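You operate a simulated robot arm through the tools that you are given. There is no shell and no other tool. Be economical: measure what you need, move in short steps, check, and stop when the job is done.

You are at the controls of a simulated two-armed robot. One attempt, no reset.

TASK
Unwrap the copper plate, put it in the good tray, wipe its smear off.
Fine: both flaps end standing; the grey pad wipes and goes back. What is to be rubbed or washed off counts as gone when no trace of it is left.

It is judged by the outcome, as a careful person would: the job done as asked, and still so three seconds after it is handed in. It fails if anything else is knocked over, pushed out of place, dropped, spilled or broken.

THE ROBOT
Two 6-joint arms with two-finger grippers on one trunk, on a base that drives. Base frame: it is fixed to the floor where the robot stands at the start and does not move with it; the origin is under the middle of the robot, x ahead of it, y to its left, z up. Units: mm, rad, N and s.
The left shoulder is at the start at [30, 178, 913], the right one opposite. With the tool pointing down near the work surface each hand reaches from about 420 to 840 mm from the robot's upright axis, wherever it stands, measured 20 degrees to its own side. Places, roughly: banded flap of the large wrap [500, 0, 800]; inside of the good tray [800, 300, 800]; plain flap of the large wrap [400, 0, 800]; small grey pad (6x5x10 cm) [600, 300, 800]. Payload 2.54 kg a hand.
The tool frame of a hand sits at the grasp point between the pads (the TCP): z along the fingers, y along the line on which they close. The tips reach 30 mm beyond it. Largest opening 116 mm; the body of the gripper starts 95 mm behind the TCP.
Orientation is told as [roll, pitch, yaw] about the base's x, y, z axes, in that order, counted from this pose: with the fingers straight down and closing along the base's y, the tool's x points along the base's -x, its y along +y and its z along -z.

THE INTERFACE
- The arms move only by the tool drive_tool. It takes "left_series", "right_series" or both (then of equal length, played together; a hand with none holds still); each is a list of rows, each a list of 7 numbers: the shift along the base's x, y, z in mm, then the turn, a rotation vector about the base's x, y, z in rad, then the opening in per cent of the stroke, from 0 (shut) to 100 (fully open). In form: [[x, y, z, ax, ay, az, grip], ...]. A call has 1 to 12 rows; each row shifts and turns the commanded pose from where the row before left it. Each row takes 0.2 s and may step no farther than 50 mm and 0.15 rad from the row before; otherwise, or with a gripper value out of range, the whole call is refused. A pose out of reach is approached as far as the arm can. The call stops where the force on the tool passes 40 N (or 10 N more than at its start, if that is more) or the arm is blocked; 0.2 s more then pass. Each finger travels about 153 mm/s and halts on what it meets, pressing with about 38 N; the grip force reading is that of the motor and also rises with nothing between the fingers. The clock runs only during rows and for 0.2 s after the last one: add rows that do not move to give the fingers time. The reply holds the time, the measured pose of the TCP, the force on the tool along the base axes, the opening and the grip force, in the units named above and with some noise, with the torque about the TCP (base axes, N m) and any sound that the robot's microphone picked up.
- Cameras (640 x 400 px; columns grow to the right, rows downward): "scene" is now at [43.5, -1.4, 1629.6]; the picture's right is [-0.01, -1.00, 0.00], its down [-0.82, 0.01, -0.57] and it looks along [0.57, -0.00, -0.82] (base axes); focal length 255 px, centre (320, 200). "left" rides on the left gripper at [69, 15, -122] in its tool frame; the picture's right is [-0.21, 0.98, 0.00], its down [-0.83, -0.18, -0.53] and it looks along [-0.52, -0.12, 0.85] (tool axes); focal length 251 px, centre (320, 200). "right" rides on the right gripper at [69, -15, -122] in its tool frame; the picture's right is [0.21, 0.98, 0.00], its down [-0.83, 0.18, -0.53] and it looks along [-0.52, 0.11, 0.85] (tool axes); focal length 251 px, centre (320, 200). There is no depth. A picture from a camera that has moved, and an enlarged one, comes with that camera's place and axes in the base frame and with its lens.
- snapshot(camera): a new picture of that camera. No time passes.
- slide_trunk(by): slides the trunk up (or, below 0, down) by that many mm; the arms and the scene camera ride with it, the base frame stays. It gives what a move gives, with no picture.
- drive_base(legs): drives the robot by 1 to 6 legs, each [ahead, left, turn to the left] in mm, mm and rad, along the robot's own axes; the way and the turn of a leg run together, so that a leg with both is an arc; at most 1500 mm and 3.142 rad a leg. The arms and the cameras ride along, it lands a little off, and it stops where it bumps. It gives what a move gives.
- head_to(pan, tilt): turns the head with the scene camera to pan (to the left, within 2.496 rad either way) and tilt (down, from -0.506 to 1.204), counted from straight ahead of the robot. It gives what a move gives.
- close_up(camera, box): a new picture of the part [left, top, right, bottom] of that camera's present view, enlarged. No time passes.
- hand_in(): hands the job in; it is judged then, once.

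Go step by step. Nothing tells you exact positions but the pictures and the camera data: compare them with the known pose of the tool, close in by small moves and look again before you grip or let go. The budget is 120 turns and 100 pictures, counting those below and the enlarged ones. Unless the task says otherwise, let go and move clear before handing in, and close with one line.

The tools are called after "Emit:" as name(argument=value, ...) on one line, values as JSON. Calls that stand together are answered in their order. drive_tool: Moves the arms, as the interface text tells. Its arguments: {"type":"object","properties":{"left_series":{"type":"array","items":{"type":"array","items":{"type":"number"}}},"right_series":{"type":"array","items":{"type":"array","items":{"type":"number"}}}},"required":[]} The other tools are called the same way: slide_trunk (by) slides the trunk up or down; drive_base (legs) drives the base; head_to (pan, tilt) turns the head that bears the scene camera; snapshot (camera) takes a picture; close_up (camera, box) takes an enlarged picture of a part of a camera's view; hand_in () hands the job in.

At the start:

```text
clock: 0.0
left_tcp_pos: [530.2, 289.1, 1158.4]
left_tool_rot: [0.0, 0.0, 0.001]
left_ft_force: [-0.2, 0.7, 0.2]
left_wrist_torque: [-0.01, 0.01, 0.01]
left_gripper_width: 115.9
left_finger_force: 0.1
right_tcp_pos: [428.5, -217.1, 1108.3]
right_tool_rot: [-0.001, -0.001, 0.0]
right_ft_force: [-1.3, 0.0, -0.2]
right_wrist_torque: [-0.03, 0.04, -0.03]
right_gripper_width: 116.3
right_finger_force: 0.0
trunk travel left (down, up): [-125.0, 415.0]
robot x, y, heading: [0.7, 2.9, -0.002]
head pan, tilt: [-0.009, 0.965]
```

scene: 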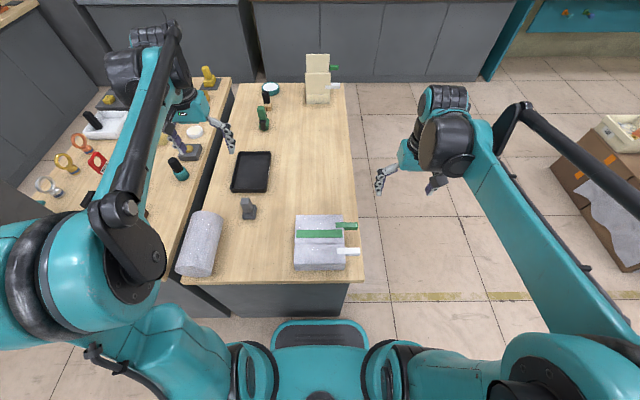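
right: 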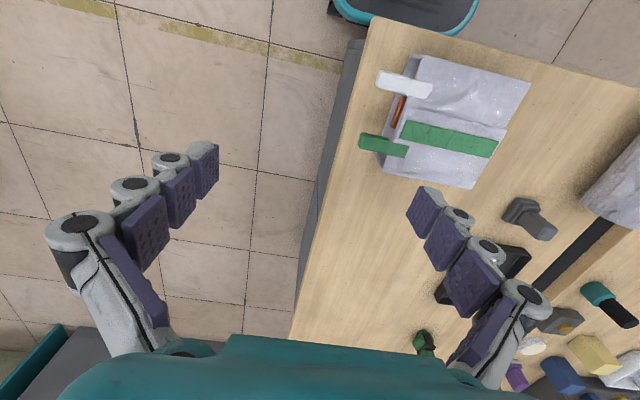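
left: 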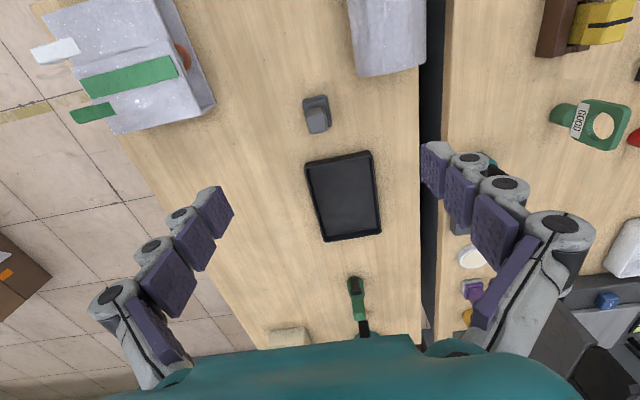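

I see the grey wrap near the front of the table with a green-banded flap and a white-tabbed plain flap, plus a black tray and a grey pad to its left. I'll look closer first.

Emit:
close_up(camera="scene", box=[270, 190, 390, 290])

Emit:
close_up(camera="right", box=[340, 30, 580, 200])

Emit:
close_up(camera="scene", box=[170, 40, 370, 240])

Emit:
close_up(camera="left", box=[20, 0, 240, 140])

```text
4.00 times, centred on (330, 240) of scene
camera zoom: at [43.5, -1.4, 1629.6], right [-0.01, -1.0, 0.0], down [-0.82, 0.01, -0.57], along [0.57, 0.0, -0.82], focal length 1019 px, centre (280, 40)
```

zoom: 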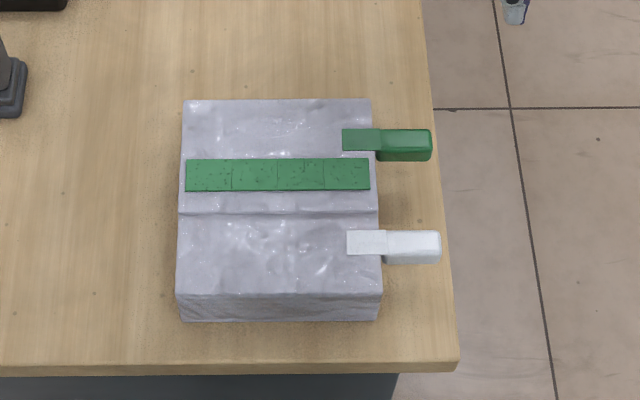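

```text
2.35 times, centred on (460, 115) of right
camera zoom: at [359.2, -232.3, 1232.2], right [-0.21, 0.98, 0.0], down [0.83, 0.18, 0.53], along [0.52, 0.11, -0.85], focal length 592 px, centre (-9, 400)
```

zoom: 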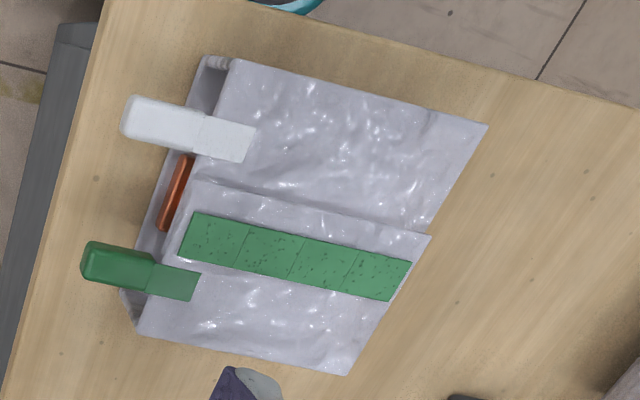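

```text
2.00 times, centred on (270, 140) of scene
camera zoom: at [43.5, -1.4, 1629.6], right [-0.01, -1.0, 0.0], down [-0.82, 0.01, -0.57], along [0.57, 0.0, -0.82], focal length 509 px, centre (420, 320)
```

zoom: 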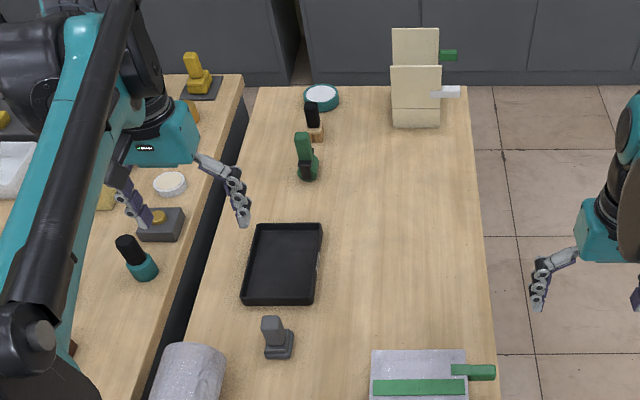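

```text
2.86 times, centred on (130, 70) of left
camera zoom: at [460.4, 304.7, 1281.4], right [0.21, 0.98, 0.0], down [0.83, -0.18, 0.53], along [0.52, -0.12, -0.85], focal length 718 px, centre (863, 571)
```

zoom: 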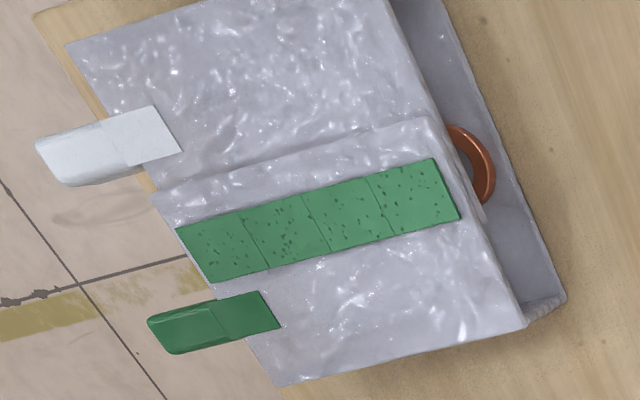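

The banded flap overlaps the plain one, so it opens first. Its tab is near (487, -113, 820) and the white tab is near (392, -111, 820). I'll check the small wrap for reference and turn the right hand so its fingers point along +y, off the table's side.

Emit:
close_up(camera="scene", box=[290, 45, 354, 110])

Emit:
drive_tool(right_series=[[5, -8, -10, 0.143, 0, 0, 60], [5, -8, -10, 0.143, 0, 0, 60], [5, -8, -10, 0.143, 0, 0, 60], [5, -8, -20, 0.143, 0, 0, 60], [5, -8, -20, 0.143, 0, 0, 50], [5, -8, -20, 0.143, 0, 0, 50], [5, -8, -20, 0.143, 0, 0, 50], [5, -8, -20, 0.143, 0, 0, 50], [5, -8, -20, 0.143, 0, 0, 50], [5, -8, -20, 0.143, 0, 0, 50], [5, -8, -20, 0.14, 0, 0, 50]])

```text
6.15 times, centred on (322, 78) of scene
camera zoom: at [43.5, -1.4, 1629.6], right [-0.01, -1.0, 0.0], down [-0.82, 0.01, -0.57], along [0.57, 0.0, -0.82], focal length 1568 px, centre (308, 954)
```

zoom: 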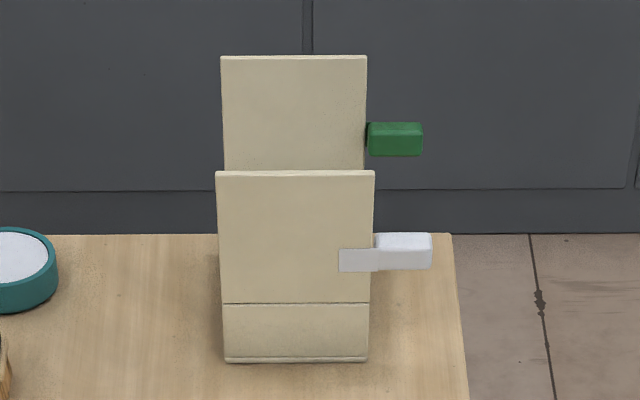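

```text
clock: 2.4
left_tcp_pos: [532.0, 289.0, 1158.6]
left_tool_rot: [0.0, 0.0, -0.001]
left_ft_force: [0.4, -0.6, 0.1]
left_wrist_torque: [0.03, 0.03, -0.04]
left_gripper_width: 116.3
left_finger_force: 0.0
right_tcp_pos: [554.9, -182.5, 918.3]
right_tool_rot: [1.572, 0.003, -0.008]
right_ft_force: [-0.4, -0.1, 0.1]
right_wrist_torque: [0.07, 0.01, 0.0]
right_gripper_width: 57.6
right_finger_force: 0.0
right hand out of reach, approached as far as the arm can: row 7, 8, 9, 10, 11
trunk travel left (down, up): [-125.0, 415.0]
robot x, y, heading: [0.7, 2.9, 0.001]
head pan, tilt: [-0.009, 0.965]
```

That orientation is limited close to the body. I'll back the base up about 180 mm to put both tabs inside the workable zone.

Emit:
drive_base(legs=[[-180, 0, 0]])

Emit:
snapshot(camera="right")

Emit:
snapshot(camera="scene")

```text
clock: 3.9
left_tcp_pos: [351.1, 289.1, 1159.3]
left_tool_rot: [0.001, -0.002, 0.0]
left_ft_force: [-0.9, -0.5, 0.1]
left_wrist_torque: [-0.02, -0.05, -0.02]
left_gripper_width: 116.2
left_finger_force: 0.1
right_tcp_pos: [375.5, -182.9, 920.6]
right_tool_rot: [1.569, 0.0, -0.005]
right_ft_force: [-0.5, -0.3, 0.3]
right_wrist_torque: [-0.03, -0.01, -0.01]
right_gripper_width: 57.9
right_finger_force: 0.1
trunk travel left (down, up): [-125.0, 415.0]
robot x, y, heading: [-173.8, -0.8, -0.002]
head pan, tilt: [-0.009, 0.965]
```

```text
91 pictures are left
camera right: at [305.1, -304.0, 906.0], right [-0.22, 0.0, 0.98], down [0.82, -0.54, 0.18], along [0.53, 0.84, 0.11], focal length 251 px, centre (320, 200)
```

right: 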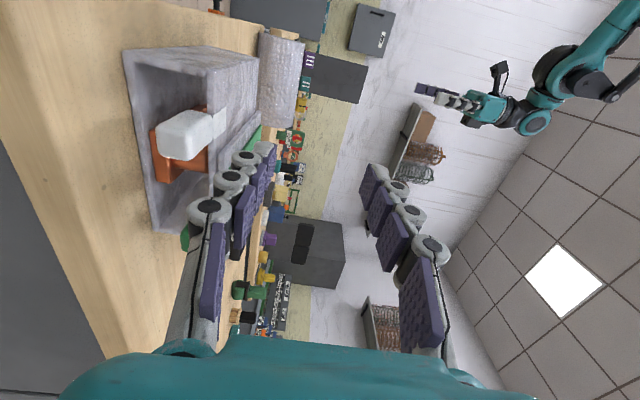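

```text
90 pictures are left
camera scene: at [-136.3, -1.5, 1629.6], right [-0.01, -1.0, 0.0], down [-0.82, 0.01, -0.57], along [0.57, 0.0, -0.82], focal length 255 px, centre (320, 200)
```

scene: 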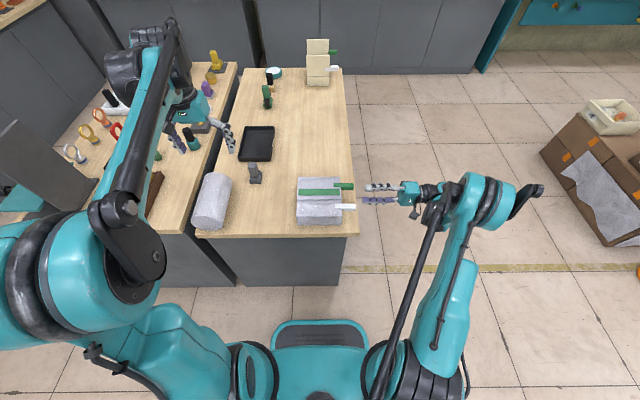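

The white tab checks out at (388, -113, 820). Next I take the right hand to stand off in front of the green tab.

Emit:
drive_tool(right_series=[[20, -10, -20, 0, 0, 0, 50], [20, -10, -20, 0, 0, 0, 50], [20, -10, -20, 0, 0, 0, 50], [20, -5, -20, 0, 0, 0, 50], [20, -5, -15, 0, 0, 0, 50], [12, 0, -5, 0, 0, 0, 50]])

Emit:
snapshot(camera="right")

```text
clock: 5.3
left_tcp_pos: [351.6, 290.1, 1158.1]
left_tool_rot: [0.0, 0.0, 0.0]
left_ft_force: [0.4, -0.6, 1.2]
left_wrist_torque: [0.04, -0.03, 0.02]
left_gripper_width: 116.0
left_finger_force: 0.0
right_tcp_pos: [453.6, -206.7, 865.1]
right_tool_rot: [1.569, 0.0, -0.006]
right_ft_force: [0.4, -0.2, -0.4]
right_wrist_torque: [0.0, 0.03, 0.03]
right_gripper_width: 58.0
right_finger_force: 0.0
right hand out of reach, approached as far as the arm can: row 4, 5, 6
trunk travel left (down, up): [-125.0, 415.0]
robot x, y, heading: [-181.9, -1.4, -0.0]
head pan, tilt: [-0.009, 0.965]
```

```text
89 pictures are left
camera right: at [383.4, -328.3, 849.9], right [-0.21, 0.01, 0.98], down [0.82, -0.54, 0.18], along [0.53, 0.84, 0.11], focal length 251 px, centre (320, 200)
```

right: 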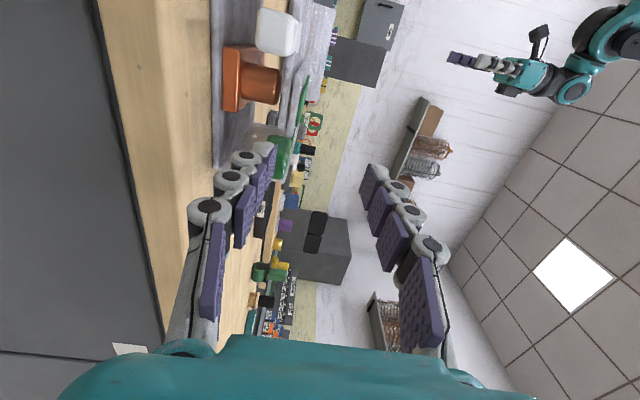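

The hand bottoms out about 45 mm too high, so I lower the trunk 100 mm while the fingers are clear of the table edge.

Emit:
slide_trunk(by=-100)

Emit:
drive_tool(right_series=[[0, 0, 20, 0, 0, 0, 50], [10, 0, 20, 0, 0, 0, 50], [20, 0, 10, 0, 0, 0, 50]])

Emit:
snapshot(camera="right")

```text
clock: 6.6
left_tcp_pos: [352.1, 289.3, 1059.2]
left_tool_rot: [0.0, 0.001, 0.0]
left_ft_force: [0.2, -0.7, 1.0]
left_wrist_torque: [0.0, 0.02, -0.02]
left_gripper_width: 116.0
left_finger_force: 0.1
right_tcp_pos: [453.0, -208.1, 763.2]
right_tool_rot: [1.567, 0.0, -0.008]
right_ft_force: [0.4, 0.2, 0.2]
right_wrist_torque: [0.03, -0.02, 0.01]
right_gripper_width: 57.8
right_finger_force: 0.1
trunk travel left (down, up): [-25.0, 515.0]
robot x, y, heading: [-178.2, 1.1, 0.0]
head pan, tilt: [-0.009, 0.965]
```

```text
clock: 7.4
left_tcp_pos: [352.4, 289.2, 1059.2]
left_tool_rot: [0.001, -0.001, -0.001]
left_ft_force: [0.3, -0.5, -0.2]
left_wrist_torque: [0.01, 0.01, -0.04]
left_gripper_width: 116.1
left_finger_force: 0.1
right_tcp_pos: [484.3, -206.7, 814.3]
right_tool_rot: [1.568, 0.0, -0.008]
right_ft_force: [0.2, -0.6, -0.2]
right_wrist_torque: [-0.02, -0.01, -0.01]
right_gripper_width: 58.0
right_finger_force: 0.0
trunk travel left (down, up): [-25.0, 515.0]
robot x, y, heading: [-174.6, -2.4, -0.001]
head pan, tilt: [-0.009, 0.965]
```

```text
88 pictures are left
camera right: at [413.6, -328.4, 799.9], right [-0.21, 0.01, 0.98], down [0.82, -0.54, 0.18], along [0.53, 0.84, 0.11], focal length 251 px, centre (320, 200)
```

right: 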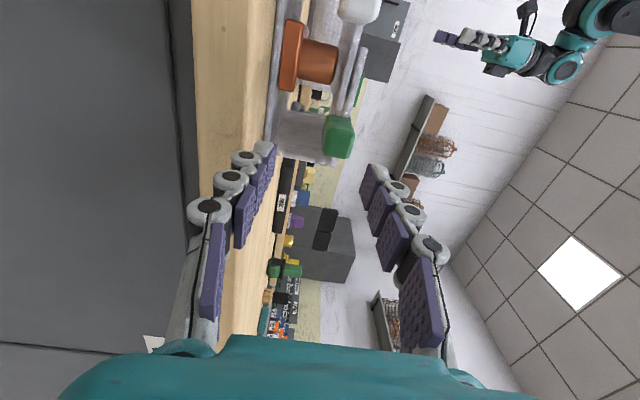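

The tab's end face lies at about (476, -137, 827). I'll line up with it and advance in +y.

Emit:
drive_tool(right_series=[[-5, 0, 11, 0, 0, 0, 50], [0, 25, 0, 0, 0, 0, 50], [0, 25, 0, 0, 0, 0, 50], [0, 20, 0, 0, 0, 0, 50], [0, 4, 0, 0, 0, 0, 50]])

Emit:
snapshot(camera="right")

Emit:
close_up(camera="scene", box=[270, 150, 430, 250])

```text
clock: 8.6
left_tcp_pos: [352.8, 289.4, 1058.1]
left_tool_rot: [-0.001, 0.0, 0.0]
left_ft_force: [0.4, -0.6, 0.4]
left_wrist_torque: [0.0, -0.01, -0.01]
left_gripper_width: 116.0
left_finger_force: 0.1
right_tcp_pos: [477.3, -134.3, 824.7]
right_tool_rot: [1.569, 0.0, -0.01]
right_ft_force: [-0.3, -0.8, -0.2]
right_wrist_torque: [0.0, -0.02, 0.0]
right_gripper_width: 58.0
right_finger_force: 0.1
trunk travel left (down, up): [-25.0, 515.0]
robot x, y, heading: [-177.7, 0.9, -0.002]
head pan, tilt: [-0.009, 0.965]
```

```text
87 pictures are left
camera right: at [407.9, -254.5, 810.7], right [-0.21, 0.01, 0.98], down [0.82, -0.54, 0.18], along [0.53, 0.84, 0.11], focal length 251 px, centre (320, 200)
```

right: 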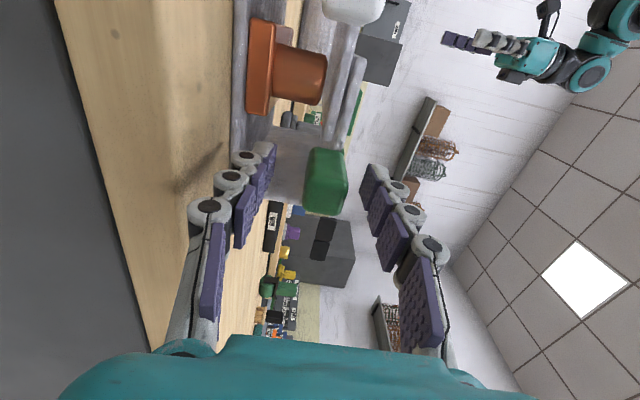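

```text
4.00 times, centred on (350, 200) of scene
camera zoom: at [-134.5, -1.4, 1529.5], right [-0.01, -1.0, 0.0], down [-0.82, 0.01, -0.57], along [0.57, 0.0, -0.82], focal length 1019 px, centre (200, 200)
```

zoom: 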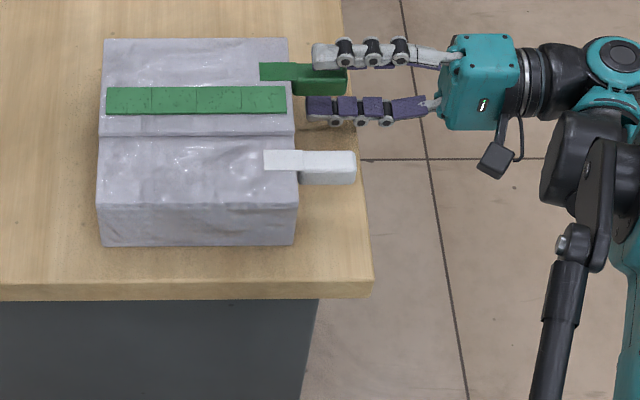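

The tab is centred between the fingers, so I close on it.

Emit:
drive_tool(right_series=[[0, 3, 0, 0, 0, 0, 30], [0, 0, 0, 0, 0, 0, 20], [0, 0, 0, 0, 0, 0, 5], [0, 0, 0, 0, 0, 0, 5]])

Emit:
snapshot(camera="right")

```text
clock: 9.6
left_tcp_pos: [351.8, 290.2, 1059.9]
left_tool_rot: [0.0, -0.003, 0.003]
left_ft_force: [0.0, -0.1, -0.1]
left_wrist_torque: [-0.03, -0.03, 0.0]
left_gripper_width: 115.9
left_finger_force: 0.1
right_tcp_pos: [477.8, -129.4, 827.3]
right_tool_rot: [1.572, -0.004, -0.009]
right_ft_force: [10.3, -0.6, 29.7]
right_wrist_torque: [0.92, -0.21, -0.3]
right_gripper_width: 22.9
right_finger_force: 37.8
trunk travel left (down, up): [-25.0, 515.0]
robot x, y, heading: [-179.6, -0.6, -0.002]
head pan, tilt: [-0.009, 0.965]
```

```text
85 pictures are left
camera right: at [407.6, -251.3, 812.8], right [-0.22, 0.0, 0.98], down [0.82, -0.54, 0.18], along [0.53, 0.84, 0.12], focal length 251 px, centre (320, 200)
```

right: 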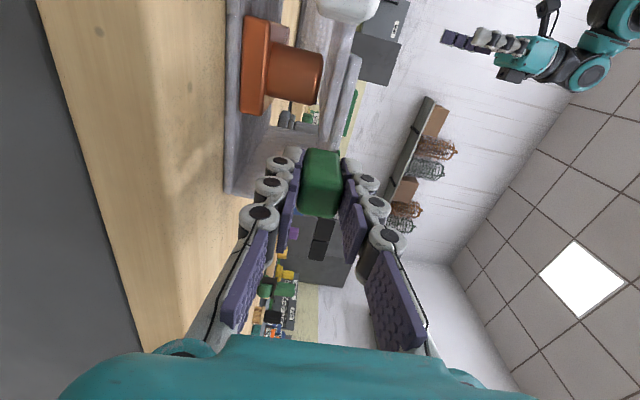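

I'm gripping the tab at 23 mm width. I'll relieve the vertical bias and begin the arc about the far hinge, taken at about (535, 825), checking force in stages.

Emit:
drive_tool(right_series=[[0, 0, 3, 0, 0, 0, 5], [0.6, 0, 8.5, 0, 0.15, 0, 5], [1.9, 0, 8.3, 0, 0.15, 0, 5]])

```text
clock: 10.4
left_tcp_pos: [351.9, 288.6, 1058.5]
left_tool_rot: [0.0, 0.0, -0.002]
left_ft_force: [0.4, 0.2, 0.0]
left_wrist_torque: [0.02, -0.02, 0.0]
left_gripper_width: 115.9
left_finger_force: 0.0
right_tcp_pos: [481.5, -129.5, 843.6]
right_tool_rot: [1.563, 0.302, -0.008]
right_ft_force: [-1.2, -0.7, -0.7]
right_wrist_torque: [-0.22, 0.03, 0.17]
right_gripper_width: 22.8
right_finger_force: 38.0
trunk travel left (down, up): [-25.0, 515.0]
robot x, y, heading: [-173.4, -0.1, -0.001]
head pan, tilt: [-0.009, 0.965]
```

Emit:
drive_tool(right_series=[[3.1, 0, 8, 0, 0.15, 0, 5], [4.3, 0, 7.4, 0, 0.15, 0, 5], [5.3, 0, 6.7, 0, 0.15, 0, 5], [6.3, 0, 5.8, 0, 0.15, 0, 5]])

Emit:
snapshot(camera="scene")

```text
clock: 11.4
left_tcp_pos: [352.4, 289.0, 1059.5]
left_tool_rot: [0.0, 0.0, 0.0]
left_ft_force: [0.3, 0.2, 0.7]
left_wrist_torque: [0.03, -0.02, 0.02]
left_gripper_width: 116.4
left_finger_force: 0.0
right_tcp_pos: [499.4, -129.9, 871.2]
right_tool_rot: [1.56, 0.902, -0.012]
right_ft_force: [-0.2, -0.5, -2.8]
right_wrist_torque: [-0.12, 0.04, 0.06]
right_gripper_width: 22.8
right_finger_force: 37.4
trunk travel left (down, up): [-25.0, 515.0]
robot x, y, heading: [-177.1, -1.0, 0.002]
head pan, tilt: [-0.009, 0.965]
```

```text
84 pictures are left
camera scene: at [-134.1, -1.4, 1529.5], right [-0.01, -1.0, 0.0], down [-0.82, 0.01, -0.57], along [0.57, 0.0, -0.82], focal length 255 px, centre (320, 200)
```

scene: 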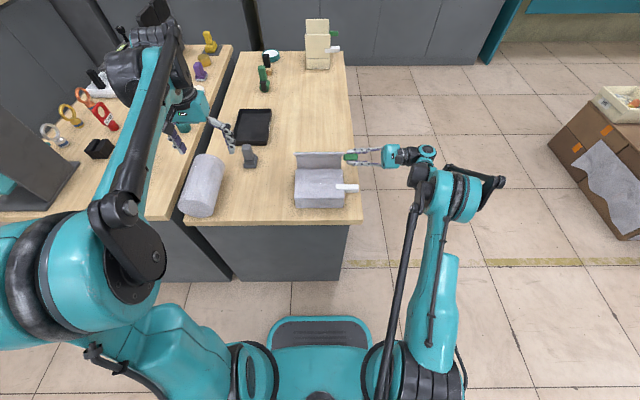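

Forces are tiny and the flap is rising, so I continue to vertical.

Emit:
drive_tool(right_series=[[7.1, 0, 4.8, 0, 0.15, 0, 5], [7.7, 0, 3.7, 0, 0.15, 0, 5], [8.2, 0, 2.5, 0, 0.15, 0, 5], [8.4, 0, 1.2, 0, 0.15, 0, 5], [4.0, 0, 0.1, 0, 0.07, 0, 5]])

Emit:
close_up(camera="scene", box=[270, 120, 430, 220])

```text
clock: 12.6
left_tcp_pos: [351.5, 289.2, 1057.9]
left_tool_rot: [0.0, -0.001, 0.001]
left_ft_force: [0.1, 0.1, 0.2]
left_wrist_torque: [-0.01, 0.01, 0.02]
left_gripper_width: 115.8
left_finger_force: 0.0
right_tcp_pos: [536.7, -129.3, 884.4]
right_tool_rot: [-0.151, 1.565, -1.719]
right_ft_force: [-0.5, 0.2, -3.5]
right_wrist_torque: [-0.47, -0.02, 0.05]
right_gripper_width: 22.8
right_finger_force: 38.0
trunk travel left (down, up): [-25.0, 515.0]
robot x, y, heading: [-176.0, 4.0, 0.003]
head pan, tilt: [-0.009, 0.965]
```

```text
4.00 times, centred on (350, 170) of scene
camera zoom: at [-134.2, -1.5, 1529.5], right [-0.01, -1.0, 0.0], down [-0.82, 0.01, -0.57], along [0.57, 0.0, -0.82], focal length 1019 px, centre (200, 320)
```

zoom: 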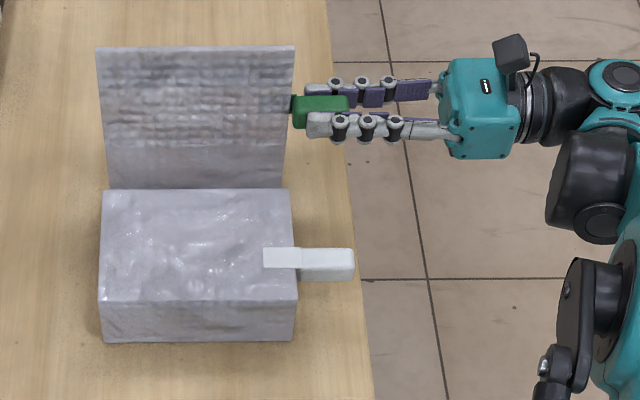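

The banded flap is vertical. I release a little and look at whether it stays.

Emit:
drive_tool(right_series=[[0, 0, 0, 0, 0, 0, 26], [0, 0, 0, 0, 0, 0, 30], [0, 0, 0, 0, 0, 0, 45], [0, 0, 0, 0, 0, 0, 50]])

Emit:
close_up(camera="scene", box=[270, 120, 430, 220])

```text
clock: 13.6
left_tcp_pos: [352.4, 289.3, 1058.5]
left_tool_rot: [0.0, 0.0, -0.001]
left_ft_force: [0.1, 0.6, 0.4]
left_wrist_torque: [0.0, 0.02, 0.06]
left_gripper_width: 116.0
left_finger_force: 0.1
right_tcp_pos: [534.6, -130.3, 884.9]
right_tool_rot: [0.18, 1.565, -1.387]
right_ft_force: [0.1, 0.1, -0.5]
right_wrist_torque: [0.02, -0.01, 0.01]
right_gripper_width: 58.1
right_finger_force: 0.1
trunk travel left (down, up): [-25.0, 515.0]
robot x, y, heading: [-177.9, -0.9, 0.004]
head pan, tilt: [-0.009, 0.965]
```

```text
4.00 times, centred on (350, 170) of scene
camera zoom: at [-134.5, -1.4, 1529.6], right [-0.01, -1.0, 0.0], down [-0.82, 0.01, -0.57], along [0.57, 0.0, -0.82], focal length 1019 px, centre (200, 320)
```

zoom: 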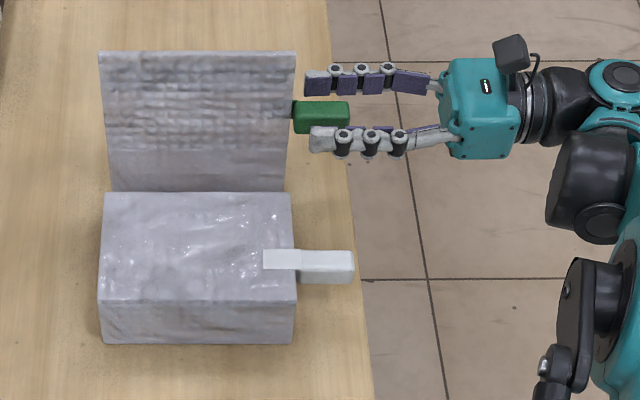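

The flap stands by itself. I withdraw, then in free space unroll the hand and test whether it can roll the other way for the plain flap.

Emit:
drive_tool(right_series=[[0, -25, 0, 0, 0, 0, 50], [0, -25, 0, 0, 0, 0, 50], [0, -25, 0, 0, 0, 0, 50], [0, -10, 0, 0, 0, 0, 50]])

Emit:
drive_tool(right_series=[[-15, 0, 0, 0, -0.15, 0, 50], [-15, 0, 0, 0, -0.15, 0, 50], [-15, 0, 0, 0, -0.15, 0, 50], [-15, 0, 0, 0, -0.15, 0, 50], [-15, 0, 0, 0, -0.15, 0, 50], [-15, 0, 0, 0, -0.15, 0, 50], [-15, 0, 0, 0, -0.15, 0, 50], [-15, 0, 0, 0, -0.15, 0, 50], [-15, 0, 0, 0, -0.15, 0, 50], [-15, 0, 0, 0, -0.15, 0, 50], [-10, 0, -5, 0, -0.07, 0, 50]])

Emit:
drive_tool(right_series=[[-3, 0, 0, 0, -0.15, 0, 50], [-3, 0, 0, 0, -0.15, 0, 50], [-3, 0, 0, 0, -0.15, 0, 50], [-3, 0, 0, 0, -0.15, 0, 50], [-3, 0, 0, 0, -0.15, 0, 50], [-3, 0, 0, 0, -0.15, 0, 50], [-3, 0, 0, 0, -0.15, 0, 50], [-3, 0, 0, 0, -0.15, 0, 50], [-3, 0, 0, 0, -0.15, 0, 50], [-3, 0, 0, 0, -0.15, 0, 50], [0, 0, 0, 0, -0.07, 0, 50]])

```text
clock: 14.6
left_tcp_pos: [352.5, 288.9, 1058.8]
left_tool_rot: [0.001, 0.002, 0.0]
left_ft_force: [0.5, -0.9, -0.3]
left_wrist_torque: [0.01, -0.03, -0.02]
left_gripper_width: 115.7
left_finger_force: 0.1
right_tcp_pos: [535.8, -215.5, 884.3]
right_tool_rot: [0.188, 1.566, -1.379]
right_ft_force: [0.2, 0.3, 0.4]
right_wrist_torque: [0.0, 0.0, 0.01]
right_gripper_width: 58.1
right_finger_force: 0.0
trunk travel left (down, up): [-25.0, 515.0]
robot x, y, heading: [-173.5, 0.3, -0.003]
head pan, tilt: [-0.009, 0.965]
```

```text
clock: 17.0
left_tcp_pos: [352.5, 289.1, 1058.9]
left_tool_rot: [-0.001, 0.0, 0.001]
left_ft_force: [0.1, -0.2, -0.1]
left_wrist_torque: [0.02, 0.01, 0.0]
left_gripper_width: 116.0
left_finger_force: 0.1
right_tcp_pos: [387.2, -192.1, 878.0]
right_tool_rot: [1.567, -0.001, -0.014]
right_ft_force: [-1.1, 0.8, -0.1]
right_wrist_torque: [-0.01, 0.01, -0.01]
right_gripper_width: 57.8
right_finger_force: 0.2
right hand out of reach, approached as far as the arm can: row 8, 9, 10, 11
trunk travel left (down, up): [-25.0, 515.0]
robot x, y, heading: [-180.4, 1.8, -0.002]
head pan, tilt: [-0.009, 0.965]
```

```text
clock: 19.4
left_tcp_pos: [351.9, 288.7, 1057.6]
left_tool_rot: [-0.001, 0.0, -0.001]
left_ft_force: [0.5, 0.1, 0.6]
left_wrist_torque: [-0.02, -0.04, -0.03]
left_gripper_width: 115.8
left_finger_force: 0.1
right_tcp_pos: [363.8, -177.8, 879.0]
right_tool_rot: [-3.139, -1.564, -1.582]
right_ft_force: [0.6, -0.2, 0.1]
right_wrist_torque: [0.05, -0.03, 0.02]
right_gripper_width: 57.9
right_finger_force: 0.0
right hand out of reach, approached as far as the arm can: row 3, 6, 8, 10
trunk travel left (down, up): [-25.0, 515.0]
robot x, y, heading: [-178.5, -1.9, -0.001]
head pan, tilt: [-0.009, 0.965]
```

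Rolling to -90° works here. I roll back to level and move in front of the white tab.

Emit:
drive_tool(right_series=[[2, -1.5, 0, 0, 0.15, 0, 50], [2, -1.5, 0, 0, 0.15, 0, 50], [2, -1.5, 0, 0, 0.15, 0, 50], [2, -1.5, 0, 0, 0.15, 0, 50], [2, -1.5, -5, 0, 0.15, 0, 50], [2, -1, -5, 0, 0.15, 0, 50], [2, -1, -8, 0, 0.15, 0, 50], [2, -1, -8, 0, 0.15, 0, 50], [2, 0, -8, 0, 0.15, 0, 50], [2, 0, -8, 0, 0.15, 0, 50], [2, 0, -10, 0, 0.07, 0, 50]])

Emit:
snapshot(camera="right")

```text
clock: 21.8
left_tcp_pos: [351.5, 288.3, 1058.2]
left_tool_rot: [0.0, 0.001, 0.0]
left_ft_force: [-1.2, 0.1, 0.7]
left_wrist_torque: [-0.01, 0.01, -0.02]
left_gripper_width: 115.9
left_finger_force: 0.1
right_tcp_pos: [385.0, -189.7, 827.0]
right_tool_rot: [1.568, 0.005, -0.012]
right_ft_force: [0.7, 0.6, 0.2]
right_wrist_torque: [0.02, -0.01, 0.0]
right_gripper_width: 58.3
right_finger_force: 0.0
trunk travel left (down, up): [-25.0, 515.0]
robot x, y, heading: [-177.9, -0.6, -0.003]
head pan, tilt: [-0.009, 0.965]
```

```text
81 pictures are left
camera right: at [314.8, -310.4, 813.5], right [-0.21, 0.01, 0.98], down [0.82, -0.54, 0.18], along [0.53, 0.84, 0.11], focal length 251 px, centre (320, 200)
```

right: 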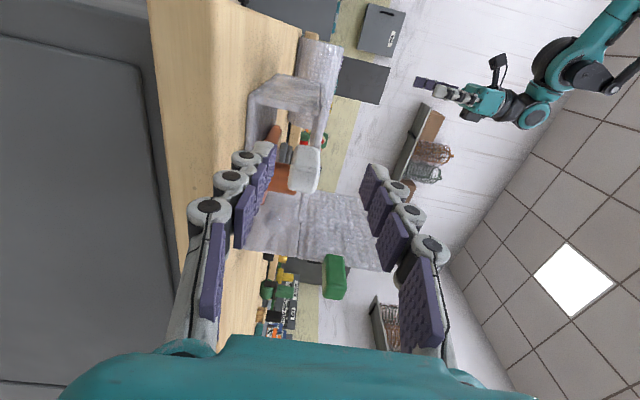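

The wrap shifted about 20 mm in +x during that opening. This means the hinge sits about 46 mm across from and 10 mm above the tab centre, so I'll use a corrected arc for the white flap. First I align with the white tab, now near x=411.

Emit:
drive_tool(right_series=[[13, 0, -5, 0, 0, 0, 50], [13, 0, 0, 0, 0, 0, 50]])

Emit:
snapshot(camera="right")

Emit:
close_up(camera="scene", box=[270, 140, 430, 240])

```text
clock: 22.4
left_tcp_pos: [353.9, 289.4, 1058.5]
left_tool_rot: [0.0, 0.0, 0.001]
left_ft_force: [1.0, 0.1, 0.4]
left_wrist_torque: [0.01, 0.01, 0.0]
left_gripper_width: 115.9
left_finger_force: 0.1
right_tcp_pos: [411.5, -188.7, 823.2]
right_tool_rot: [1.568, 0.0, -0.009]
right_ft_force: [-0.5, -0.4, 0.0]
right_wrist_torque: [-0.01, 0.01, 0.01]
right_gripper_width: 57.9
right_finger_force: 0.1
trunk travel left (down, up): [-25.0, 515.0]
robot x, y, heading: [-176.0, 0.1, 0.001]
head pan, tilt: [-0.009, 0.965]
```

```text
80 pictures are left
camera right: at [341.1, -311.0, 808.6], right [-0.21, 0.0, 0.98], down [0.82, -0.54, 0.18], along [0.53, 0.84, 0.11], focal length 251 px, centre (320, 200)
```

right: 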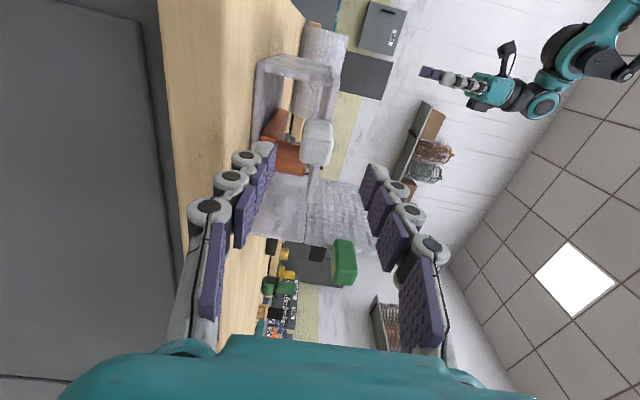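

```text
4.00 times, centred on (350, 190) of scene
camera zoom: at [-134.3, -1.5, 1529.6], right [-0.01, -1.0, 0.0], down [-0.82, 0.01, -0.57], along [0.57, 0.0, -0.82], focal length 1019 px, centre (200, 240)
```

zoom: 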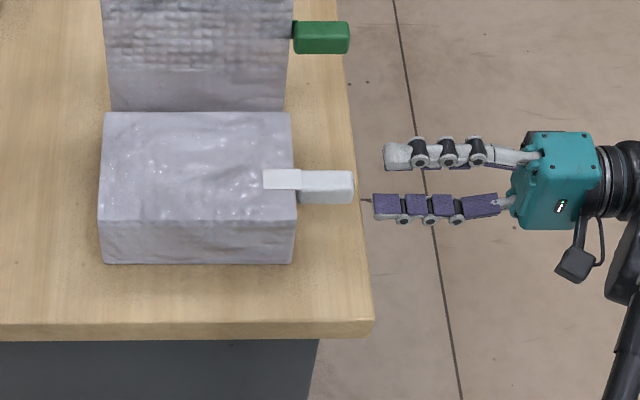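

Emit:
drive_tool(right_series=[[-2, 20, -1, 0, 0, 0, 50], [0, 20, 0, 0, 0, 0, 50], [0, 18, 0, 0, 0, 0, 50], [0, 0, 0, 0, 0, 0, 30]])

Emit:
snapshot(camera="right")

```text
clock: 23.4
left_tcp_pos: [352.6, 288.3, 1058.3]
left_tool_rot: [0.0, -0.001, 0.001]
left_ft_force: [-0.5, 0.5, 1.2]
left_wrist_torque: [-0.01, 0.02, 0.01]
left_gripper_width: 116.0
left_finger_force: 0.0
right_tcp_pos: [408.4, -131.7, 821.2]
right_tool_rot: [1.569, -0.001, -0.006]
right_ft_force: [0.0, 0.7, -0.8]
right_wrist_torque: [0.01, -0.01, -0.03]
right_gripper_width: 34.8
right_finger_force: 0.0
trunk travel left (down, up): [-25.0, 515.0]
robot x, y, heading: [-179.4, -1.4, -0.0]
head pan, tilt: [-0.009, 0.965]
```

```text
78 pictures are left
camera right: at [338.9, -253.1, 807.3], right [-0.21, 0.01, 0.98], down [0.82, -0.54, 0.18], along [0.53, 0.84, 0.11], focal length 251 px, centre (320, 200)
```

right: 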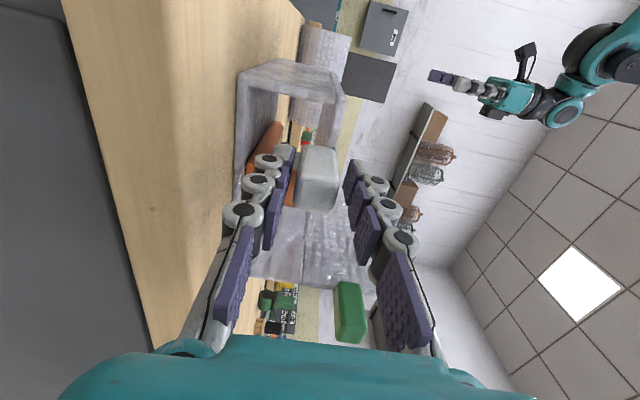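

Emit:
drive_tool(right_series=[[0, 0, 0, 0, 0, 0, 20], [0, 0, 0, 0, 0, 0, 5], [0, 0, 0, 0, 0, 0, 5]])

```text
clock: 24.2
left_tcp_pos: [352.1, 289.4, 1058.1]
left_tool_rot: [-0.002, 0.0, 0.0]
left_ft_force: [0.3, 0.3, -0.4]
left_wrist_torque: [0.01, 0.02, 0.01]
left_gripper_width: 116.1
left_finger_force: 0.1
right_tcp_pos: [408.2, -131.3, 821.2]
right_tool_rot: [1.568, 0.0, -0.007]
right_ft_force: [1.2, 0.4, -2.5]
right_wrist_torque: [-0.07, -0.04, -0.01]
right_gripper_width: 23.0
right_finger_force: 38.2
trunk travel left (down, up): [-25.0, 515.0]
robot x, y, heading: [-176.0, -3.4, -0.0]
head pan, tilt: [-0.009, 0.965]
```

Emit:
drive_tool(right_series=[[1, 0, 7.1, 0, -0.15, 0, 5], [0, 0, 7.1, 0, -0.15, 0, 5], [-1.1, 0, 7.1, 0, -0.15, 0, 5], [-2.1, 0, 6.8, 0, -0.15, 0, 5], [-3.1, 0, 6.4, 0, -0.15, 0, 5], [-4, 0, 5.9, 0, -0.15, 0, 5]])

Emit:
close_up(camera="scene", box=[270, 140, 430, 240])

```text
clock: 25.6
left_tcp_pos: [352.2, 288.3, 1059.0]
left_tool_rot: [-0.001, -0.003, 0.001]
left_ft_force: [0.6, -0.1, 0.6]
left_wrist_torque: [0.0, -0.02, -0.01]
left_gripper_width: 115.8
left_finger_force: 0.1
right_tcp_pos: [399.8, -131.1, 861.4]
right_tool_rot: [1.576, -0.901, -0.013]
right_ft_force: [-0.1, 0.0, -2.5]
right_wrist_torque: [-0.38, -0.08, 0.05]
right_gripper_width: 23.0
right_finger_force: 38.6
trunk travel left (down, up): [-25.0, 515.0]
robot x, y, heading: [-177.5, 0.9, 0.002]
head pan, tilt: [-0.009, 0.965]
```

```text
4.00 times, centred on (350, 190) of scene
camera zoom: at [-134.4, -1.3, 1529.5], right [-0.01, -1.0, 0.0], down [-0.82, 0.01, -0.57], along [0.57, 0.0, -0.82], focal length 1019 px, centre (200, 240)
```

zoom: 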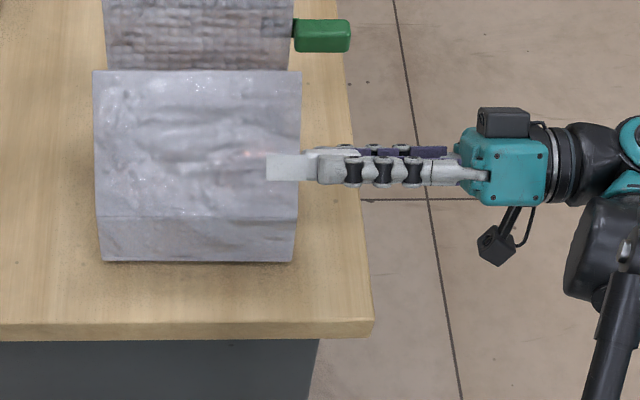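

The wrap stays put this time. I finish to vertical, then drag the whole wrap back about 20 mm to its original place by the held flap.

Emit:
drive_tool(right_series=[[-4.9, 0, 5.2, 0, -0.15, 0, 5], [-5.6, 0, 4.4, 0, -0.15, 0, 5], [-6.2, 0, 3.5, 0, -0.15, 0, 5], [-6.7, 0, 2.6, 0, -0.15, 0, 5], [-3.2, 0, 0.8, 0, -0.07, 0, 5], [-4, 0, 0, 0, 0, 0, 5], [-4, 0, 0, 0, 0, 0, 5], [-4, 0, 0, 0, 0, 0, 5], [-4, 0, 0, 0, 0, 0, 5], [-4, 0, 0, 0, 0, 0, 5]])

Emit:
close_up(camera="scene", box=[270, 140, 430, 240])

```text
clock: 27.8
left_tcp_pos: [353.0, 288.5, 1058.2]
left_tool_rot: [0.001, -0.001, -0.001]
left_ft_force: [0.3, -0.2, 0.8]
left_wrist_torque: [0.02, 0.01, 0.02]
left_gripper_width: 116.1
left_finger_force: 0.1
right_tcp_pos: [353.3, -130.6, 877.3]
right_tool_rot: [2.88, -1.565, -1.314]
right_ft_force: [0.4, -0.5, -3.0]
right_wrist_torque: [-0.45, -0.08, -0.04]
right_gripper_width: 23.2
right_finger_force: 38.0
trunk travel left (down, up): [-25.0, 515.0]
robot x, y, heading: [-178.2, -0.2, -0.001]
head pan, tilt: [-0.009, 0.965]
```

```text
4.00 times, centred on (350, 190) of scene
camera zoom: at [-134.3, -1.4, 1529.5], right [-0.01, -1.0, 0.0], down [-0.82, 0.01, -0.57], along [0.57, 0.0, -0.82], focal length 1019 px, centre (200, 240)
```

zoom: 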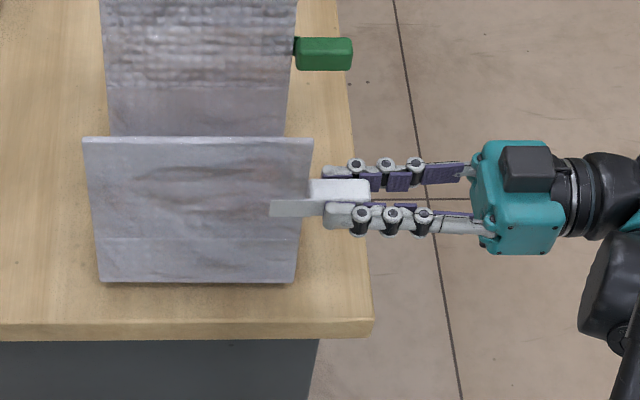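

The wrap is back exactly at its first place, with both flaps upright. I release and withdraw.

Emit:
drive_tool(right_series=[[0, 0, 0, 0, 0, 0, 26], [0, 0, 0, 0, 0, 0, 30], [0, 0, 0, 0, 0, 0, 45], [0, 0, 0, 0, 0, 0, 50], [0, -20, 0, 0, 0, 0, 50], [0, -20, 0, 0, 0, 0, 50], [2, -15, 0, 0, 0, 0, 50]])

Emit:
snapshot(camera="scene")

Emit:
snapshot(camera="left")

```text
clock: 29.4
left_tcp_pos: [353.4, 289.4, 1058.9]
left_tool_rot: [0.001, -0.001, 0.0]
left_ft_force: [0.0, -0.5, -0.2]
left_wrist_torque: [-0.01, 0.0, -0.01]
left_gripper_width: 115.9
left_finger_force: 0.0
right_tcp_pos: [360.1, -176.4, 879.3]
right_tool_rot: [2.869, -1.564, -1.307]
right_ft_force: [0.1, -0.7, -0.1]
right_wrist_torque: [0.01, -0.05, 0.0]
right_gripper_width: 58.1
right_finger_force: 0.1
right hand out of reach, approached as far as the arm can: row 7
trunk travel left (down, up): [-25.0, 515.0]
robot x, y, heading: [-178.3, -3.0, -0.004]
head pan, tilt: [-0.009, 0.965]
```

```text
75 pictures are left
camera scene: at [-134.4, -1.4, 1529.5], right [-0.01, -1.0, 0.0], down [-0.82, 0.01, -0.57], along [0.57, 0.0, -0.82], focal length 255 px, centre (320, 200)
```

scene: 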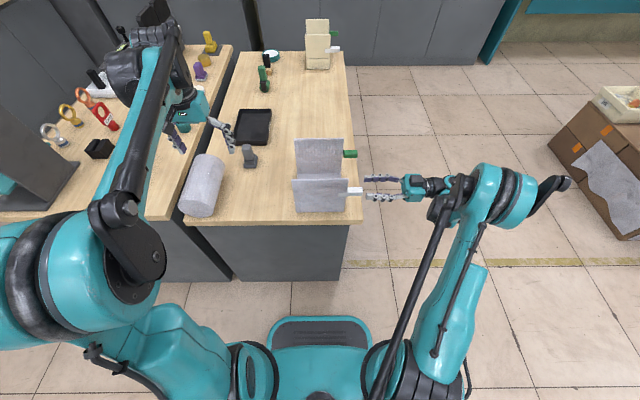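

```text
74 pictures are left
camera left: at [282.3, 304.8, 1181.3], right [0.21, 0.98, 0.0], down [0.83, -0.18, 0.53], along [0.52, -0.11, -0.85], focal length 251 px, centre (320, 200)
```

left: 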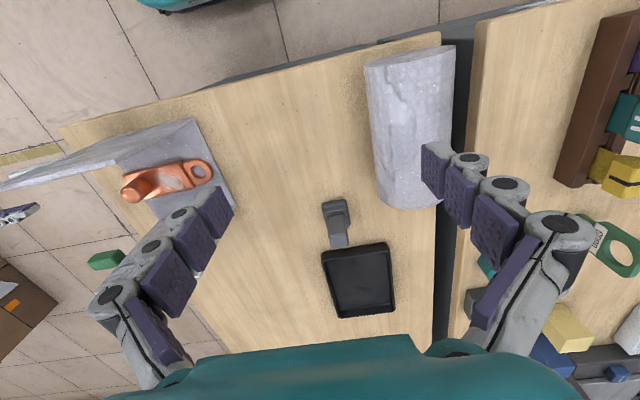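

Both flaps stand and the copper plate shows a knob at its right end and a hole at its left end. I lift the right hand away and move the left hand for a good look at the plate.

Emit:
drive_tool(right_series=[[0, -3, 40, 0, 0, 0, 50], [0, -3, 40, 0, 0, 0, 50], [0, -3, 40, 0, 0, 0, 50], [0, -3, 40, 0, 0, 0, 50], [0, 0, 0, 0, 0.15, 0, 50], [0, 0, 0, 0, 0.15, 0, 50], [0, 0, 0, 0, 0.15, 0, 50], [0, 0, 0, 0, 0.15, 0, 50]], left_series=[[0, -30, 10, 0, 0, 0, 100], [0, -30, 0, 0, 0, 0, 100], [0, -30, 0, 0, 0, 0, 100], [0, -30, 0, 0, 0, 0, 100], [0, -30, 0, 0, 0, 0, 100], [0, -30, 0, 0, 0, 0, 100], [0, -20, 0, 0, 0, 0, 100], [0, 0, 0, 0, 0, 0, 100]])

Emit:
snapshot(camera="left")

```text
clock: 31.2
left_tcp_pos: [353.5, 88.3, 1069.0]
left_tool_rot: [0.0, -0.001, -0.001]
left_ft_force: [-0.2, 0.8, 0.2]
left_wrist_torque: [0.01, -0.01, -0.05]
left_gripper_width: 116.1
left_finger_force: 0.2
right_tcp_pos: [365.3, -178.7, 1038.3]
right_tool_rot: [1.578, -0.966, -0.013]
right_ft_force: [-0.6, -0.6, -0.1]
right_wrist_torque: [-0.01, -0.04, 0.01]
right_gripper_width: 58.0
right_finger_force: 0.0
right hand out of reach, approached as far as the arm can: row 2, 4
trunk travel left (down, up): [-25.0, 515.0]
robot x, y, heading: [-176.5, 2.2, 0.002]
head pan, tilt: [-0.009, 0.965]
```

```text
73 pictures are left
camera left: at [282.5, 104.1, 1192.0], right [0.21, 0.98, 0.0], down [0.83, -0.18, 0.53], along [0.52, -0.11, -0.85], focal length 251 px, centre (320, 200)
```

left: 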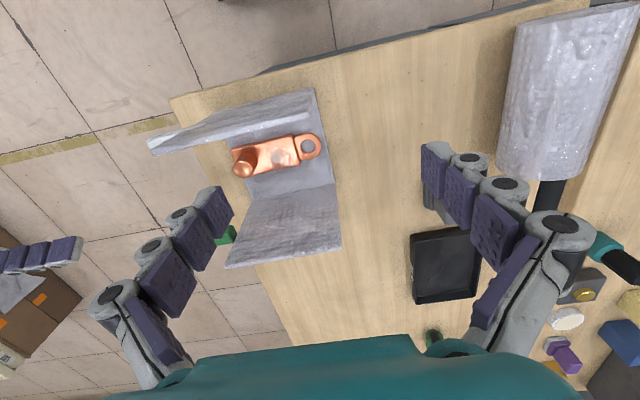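

Emit:
close_up(camera="left", box=[210, 110, 350, 200])

Emit:
close_up(camera="left", box=[390, 150, 510, 320])

```text
4.44 times, centred on (280, 155) of left
camera zoom: at [282.5, 104.1, 1192.0], right [0.21, 0.98, 0.0], down [0.83, -0.18, 0.53], along [0.52, -0.11, -0.85], focal length 1118 px, centre (498, 400)
```

zoom: 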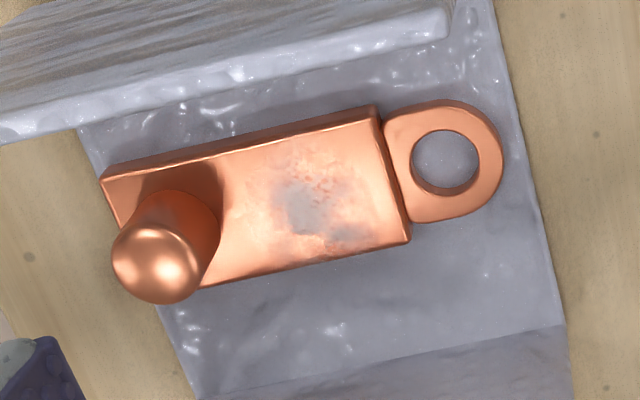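

```text
2.35 times, centred on (450, 235) of left
camera zoom: at [282.5, 104.1, 1192.0], right [0.21, 0.98, 0.0], down [0.83, -0.18, 0.53], along [0.52, -0.11, -0.85], focal length 592 px, centre (14, 118)
```

zoom: 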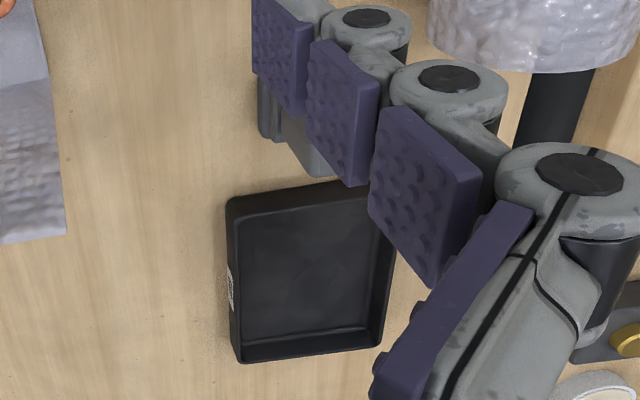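

The copper plate is about 151x55 mm, at x≈427 and y≈-75 to 76, with the smear mid-slab. The tray is long in x, so the plate will go in turned 90°. I raise the trunk back, yaw the left hand -90° and hover above the plate.

Emit:
slide_trunk(by=100)

Emit:
drive_tool(left_series=[[7, -9, -10, 0, 0, -0.143, 100], [7, -9, -10, 0, 0, -0.143, 100], [7, -9, -10, 0, 0, -0.143, 100], [7, -9, -10, 0, 0, -0.143, 100], [7, -9, -10, 0, 0, -0.143, 100], [7, -9, -10, 0, 0, -0.143, 100], [7, -9, -10, 0, 0, -0.143, 80], [7, -9, -10, 0, 0, -0.143, 80], [7, -9, -10, 0, 0, -0.143, 80], [7, -9, -10, 0, 0, -0.143, 80], [4, -8, -10, 0, 0, -0.141, 80]])

Emit:
snapshot(camera="left")

Emit:
snapshot(camera="scene")

```text
clock: 32.6
left_tcp_pos: [352.0, 89.4, 1169.0]
left_tool_rot: [0.0, 0.0, 0.0]
left_ft_force: [0.6, -1.1, -0.7]
left_wrist_torque: [0.02, 0.02, 0.0]
left_gripper_width: 115.7
left_finger_force: 0.0
right_tcp_pos: [366.1, -178.6, 1137.2]
right_tool_rot: [1.575, -0.97, -0.016]
right_ft_force: [-0.1, -0.8, -0.3]
right_wrist_torque: [0.02, 0.0, 0.0]
right_gripper_width: 58.0
right_finger_force: 0.1
trunk travel left (down, up): [-125.0, 415.0]
robot x, y, heading: [-175.8, -0.5, -0.001]
head pan, tilt: [-0.009, 0.965]
```

```text
clock: 35.0
left_tcp_pos: [425.7, -11.8, 1058.5]
left_tool_rot: [0.0, -0.002, -1.573]
left_ft_force: [0.5, 0.4, -0.5]
left_wrist_torque: [0.01, -0.01, -0.04]
left_gripper_width: 92.5
left_finger_force: 0.0
right_tcp_pos: [365.5, -178.0, 1137.6]
right_tool_rot: [1.578, -0.967, -0.017]
right_ft_force: [0.4, -0.9, -0.6]
right_wrist_torque: [-0.01, 0.0, 0.0]
right_gripper_width: 58.0
right_finger_force: 0.1
trunk travel left (down, up): [-125.0, 415.0]
robot x, y, heading: [-179.2, 1.5, 0.001]
head pan, tilt: [-0.009, 0.965]
```

```text
70 pictures are left
camera left: at [440.8, 58.7, 1181.4], right [0.98, -0.22, 0.0], down [-0.18, -0.83, 0.53], along [-0.12, -0.52, -0.85], focal length 251 px, centre (320, 200)
```

left: 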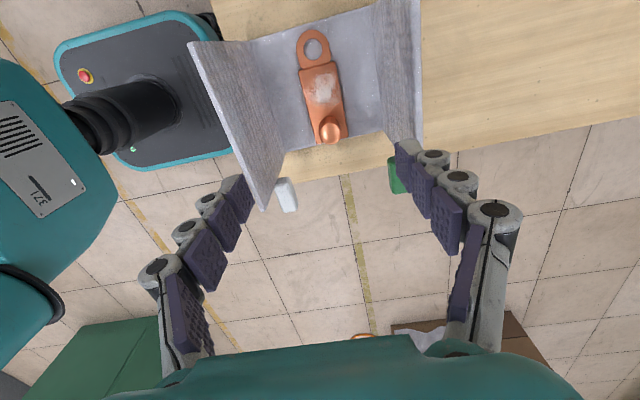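

```text
69 pictures are left
camera scene: at [-134.3, -1.8, 1629.5], right [-0.01, -1.0, 0.0], down [-0.82, 0.01, -0.57], along [0.57, 0.0, -0.82], focal length 255 px, centre (320, 200)
```

scene: 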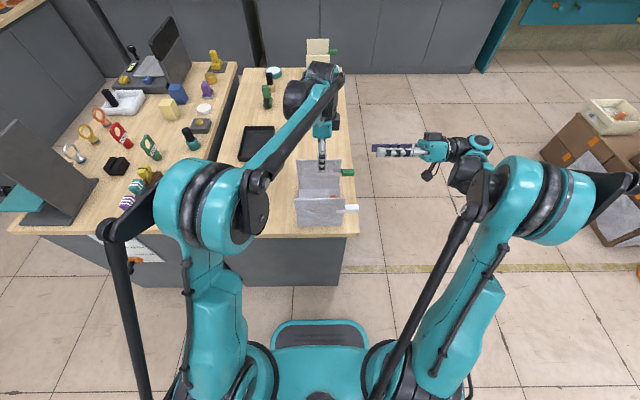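

Emit:
close_up(camera="left", box=[250, 20, 410, 150])

```text
3.08 times, centred on (330, 85) of left
camera zoom: at [440.8, 58.7, 1181.4], right [0.98, -0.22, 0.0], down [-0.18, -0.83, 0.53], along [-0.12, -0.52, -0.85], focal length 774 px, centre (289, 554)
```

zoom: 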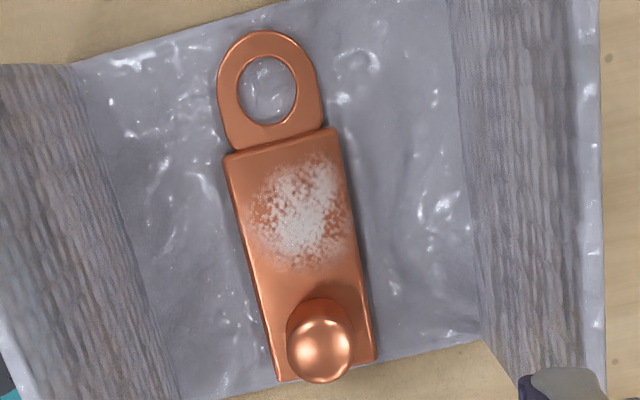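

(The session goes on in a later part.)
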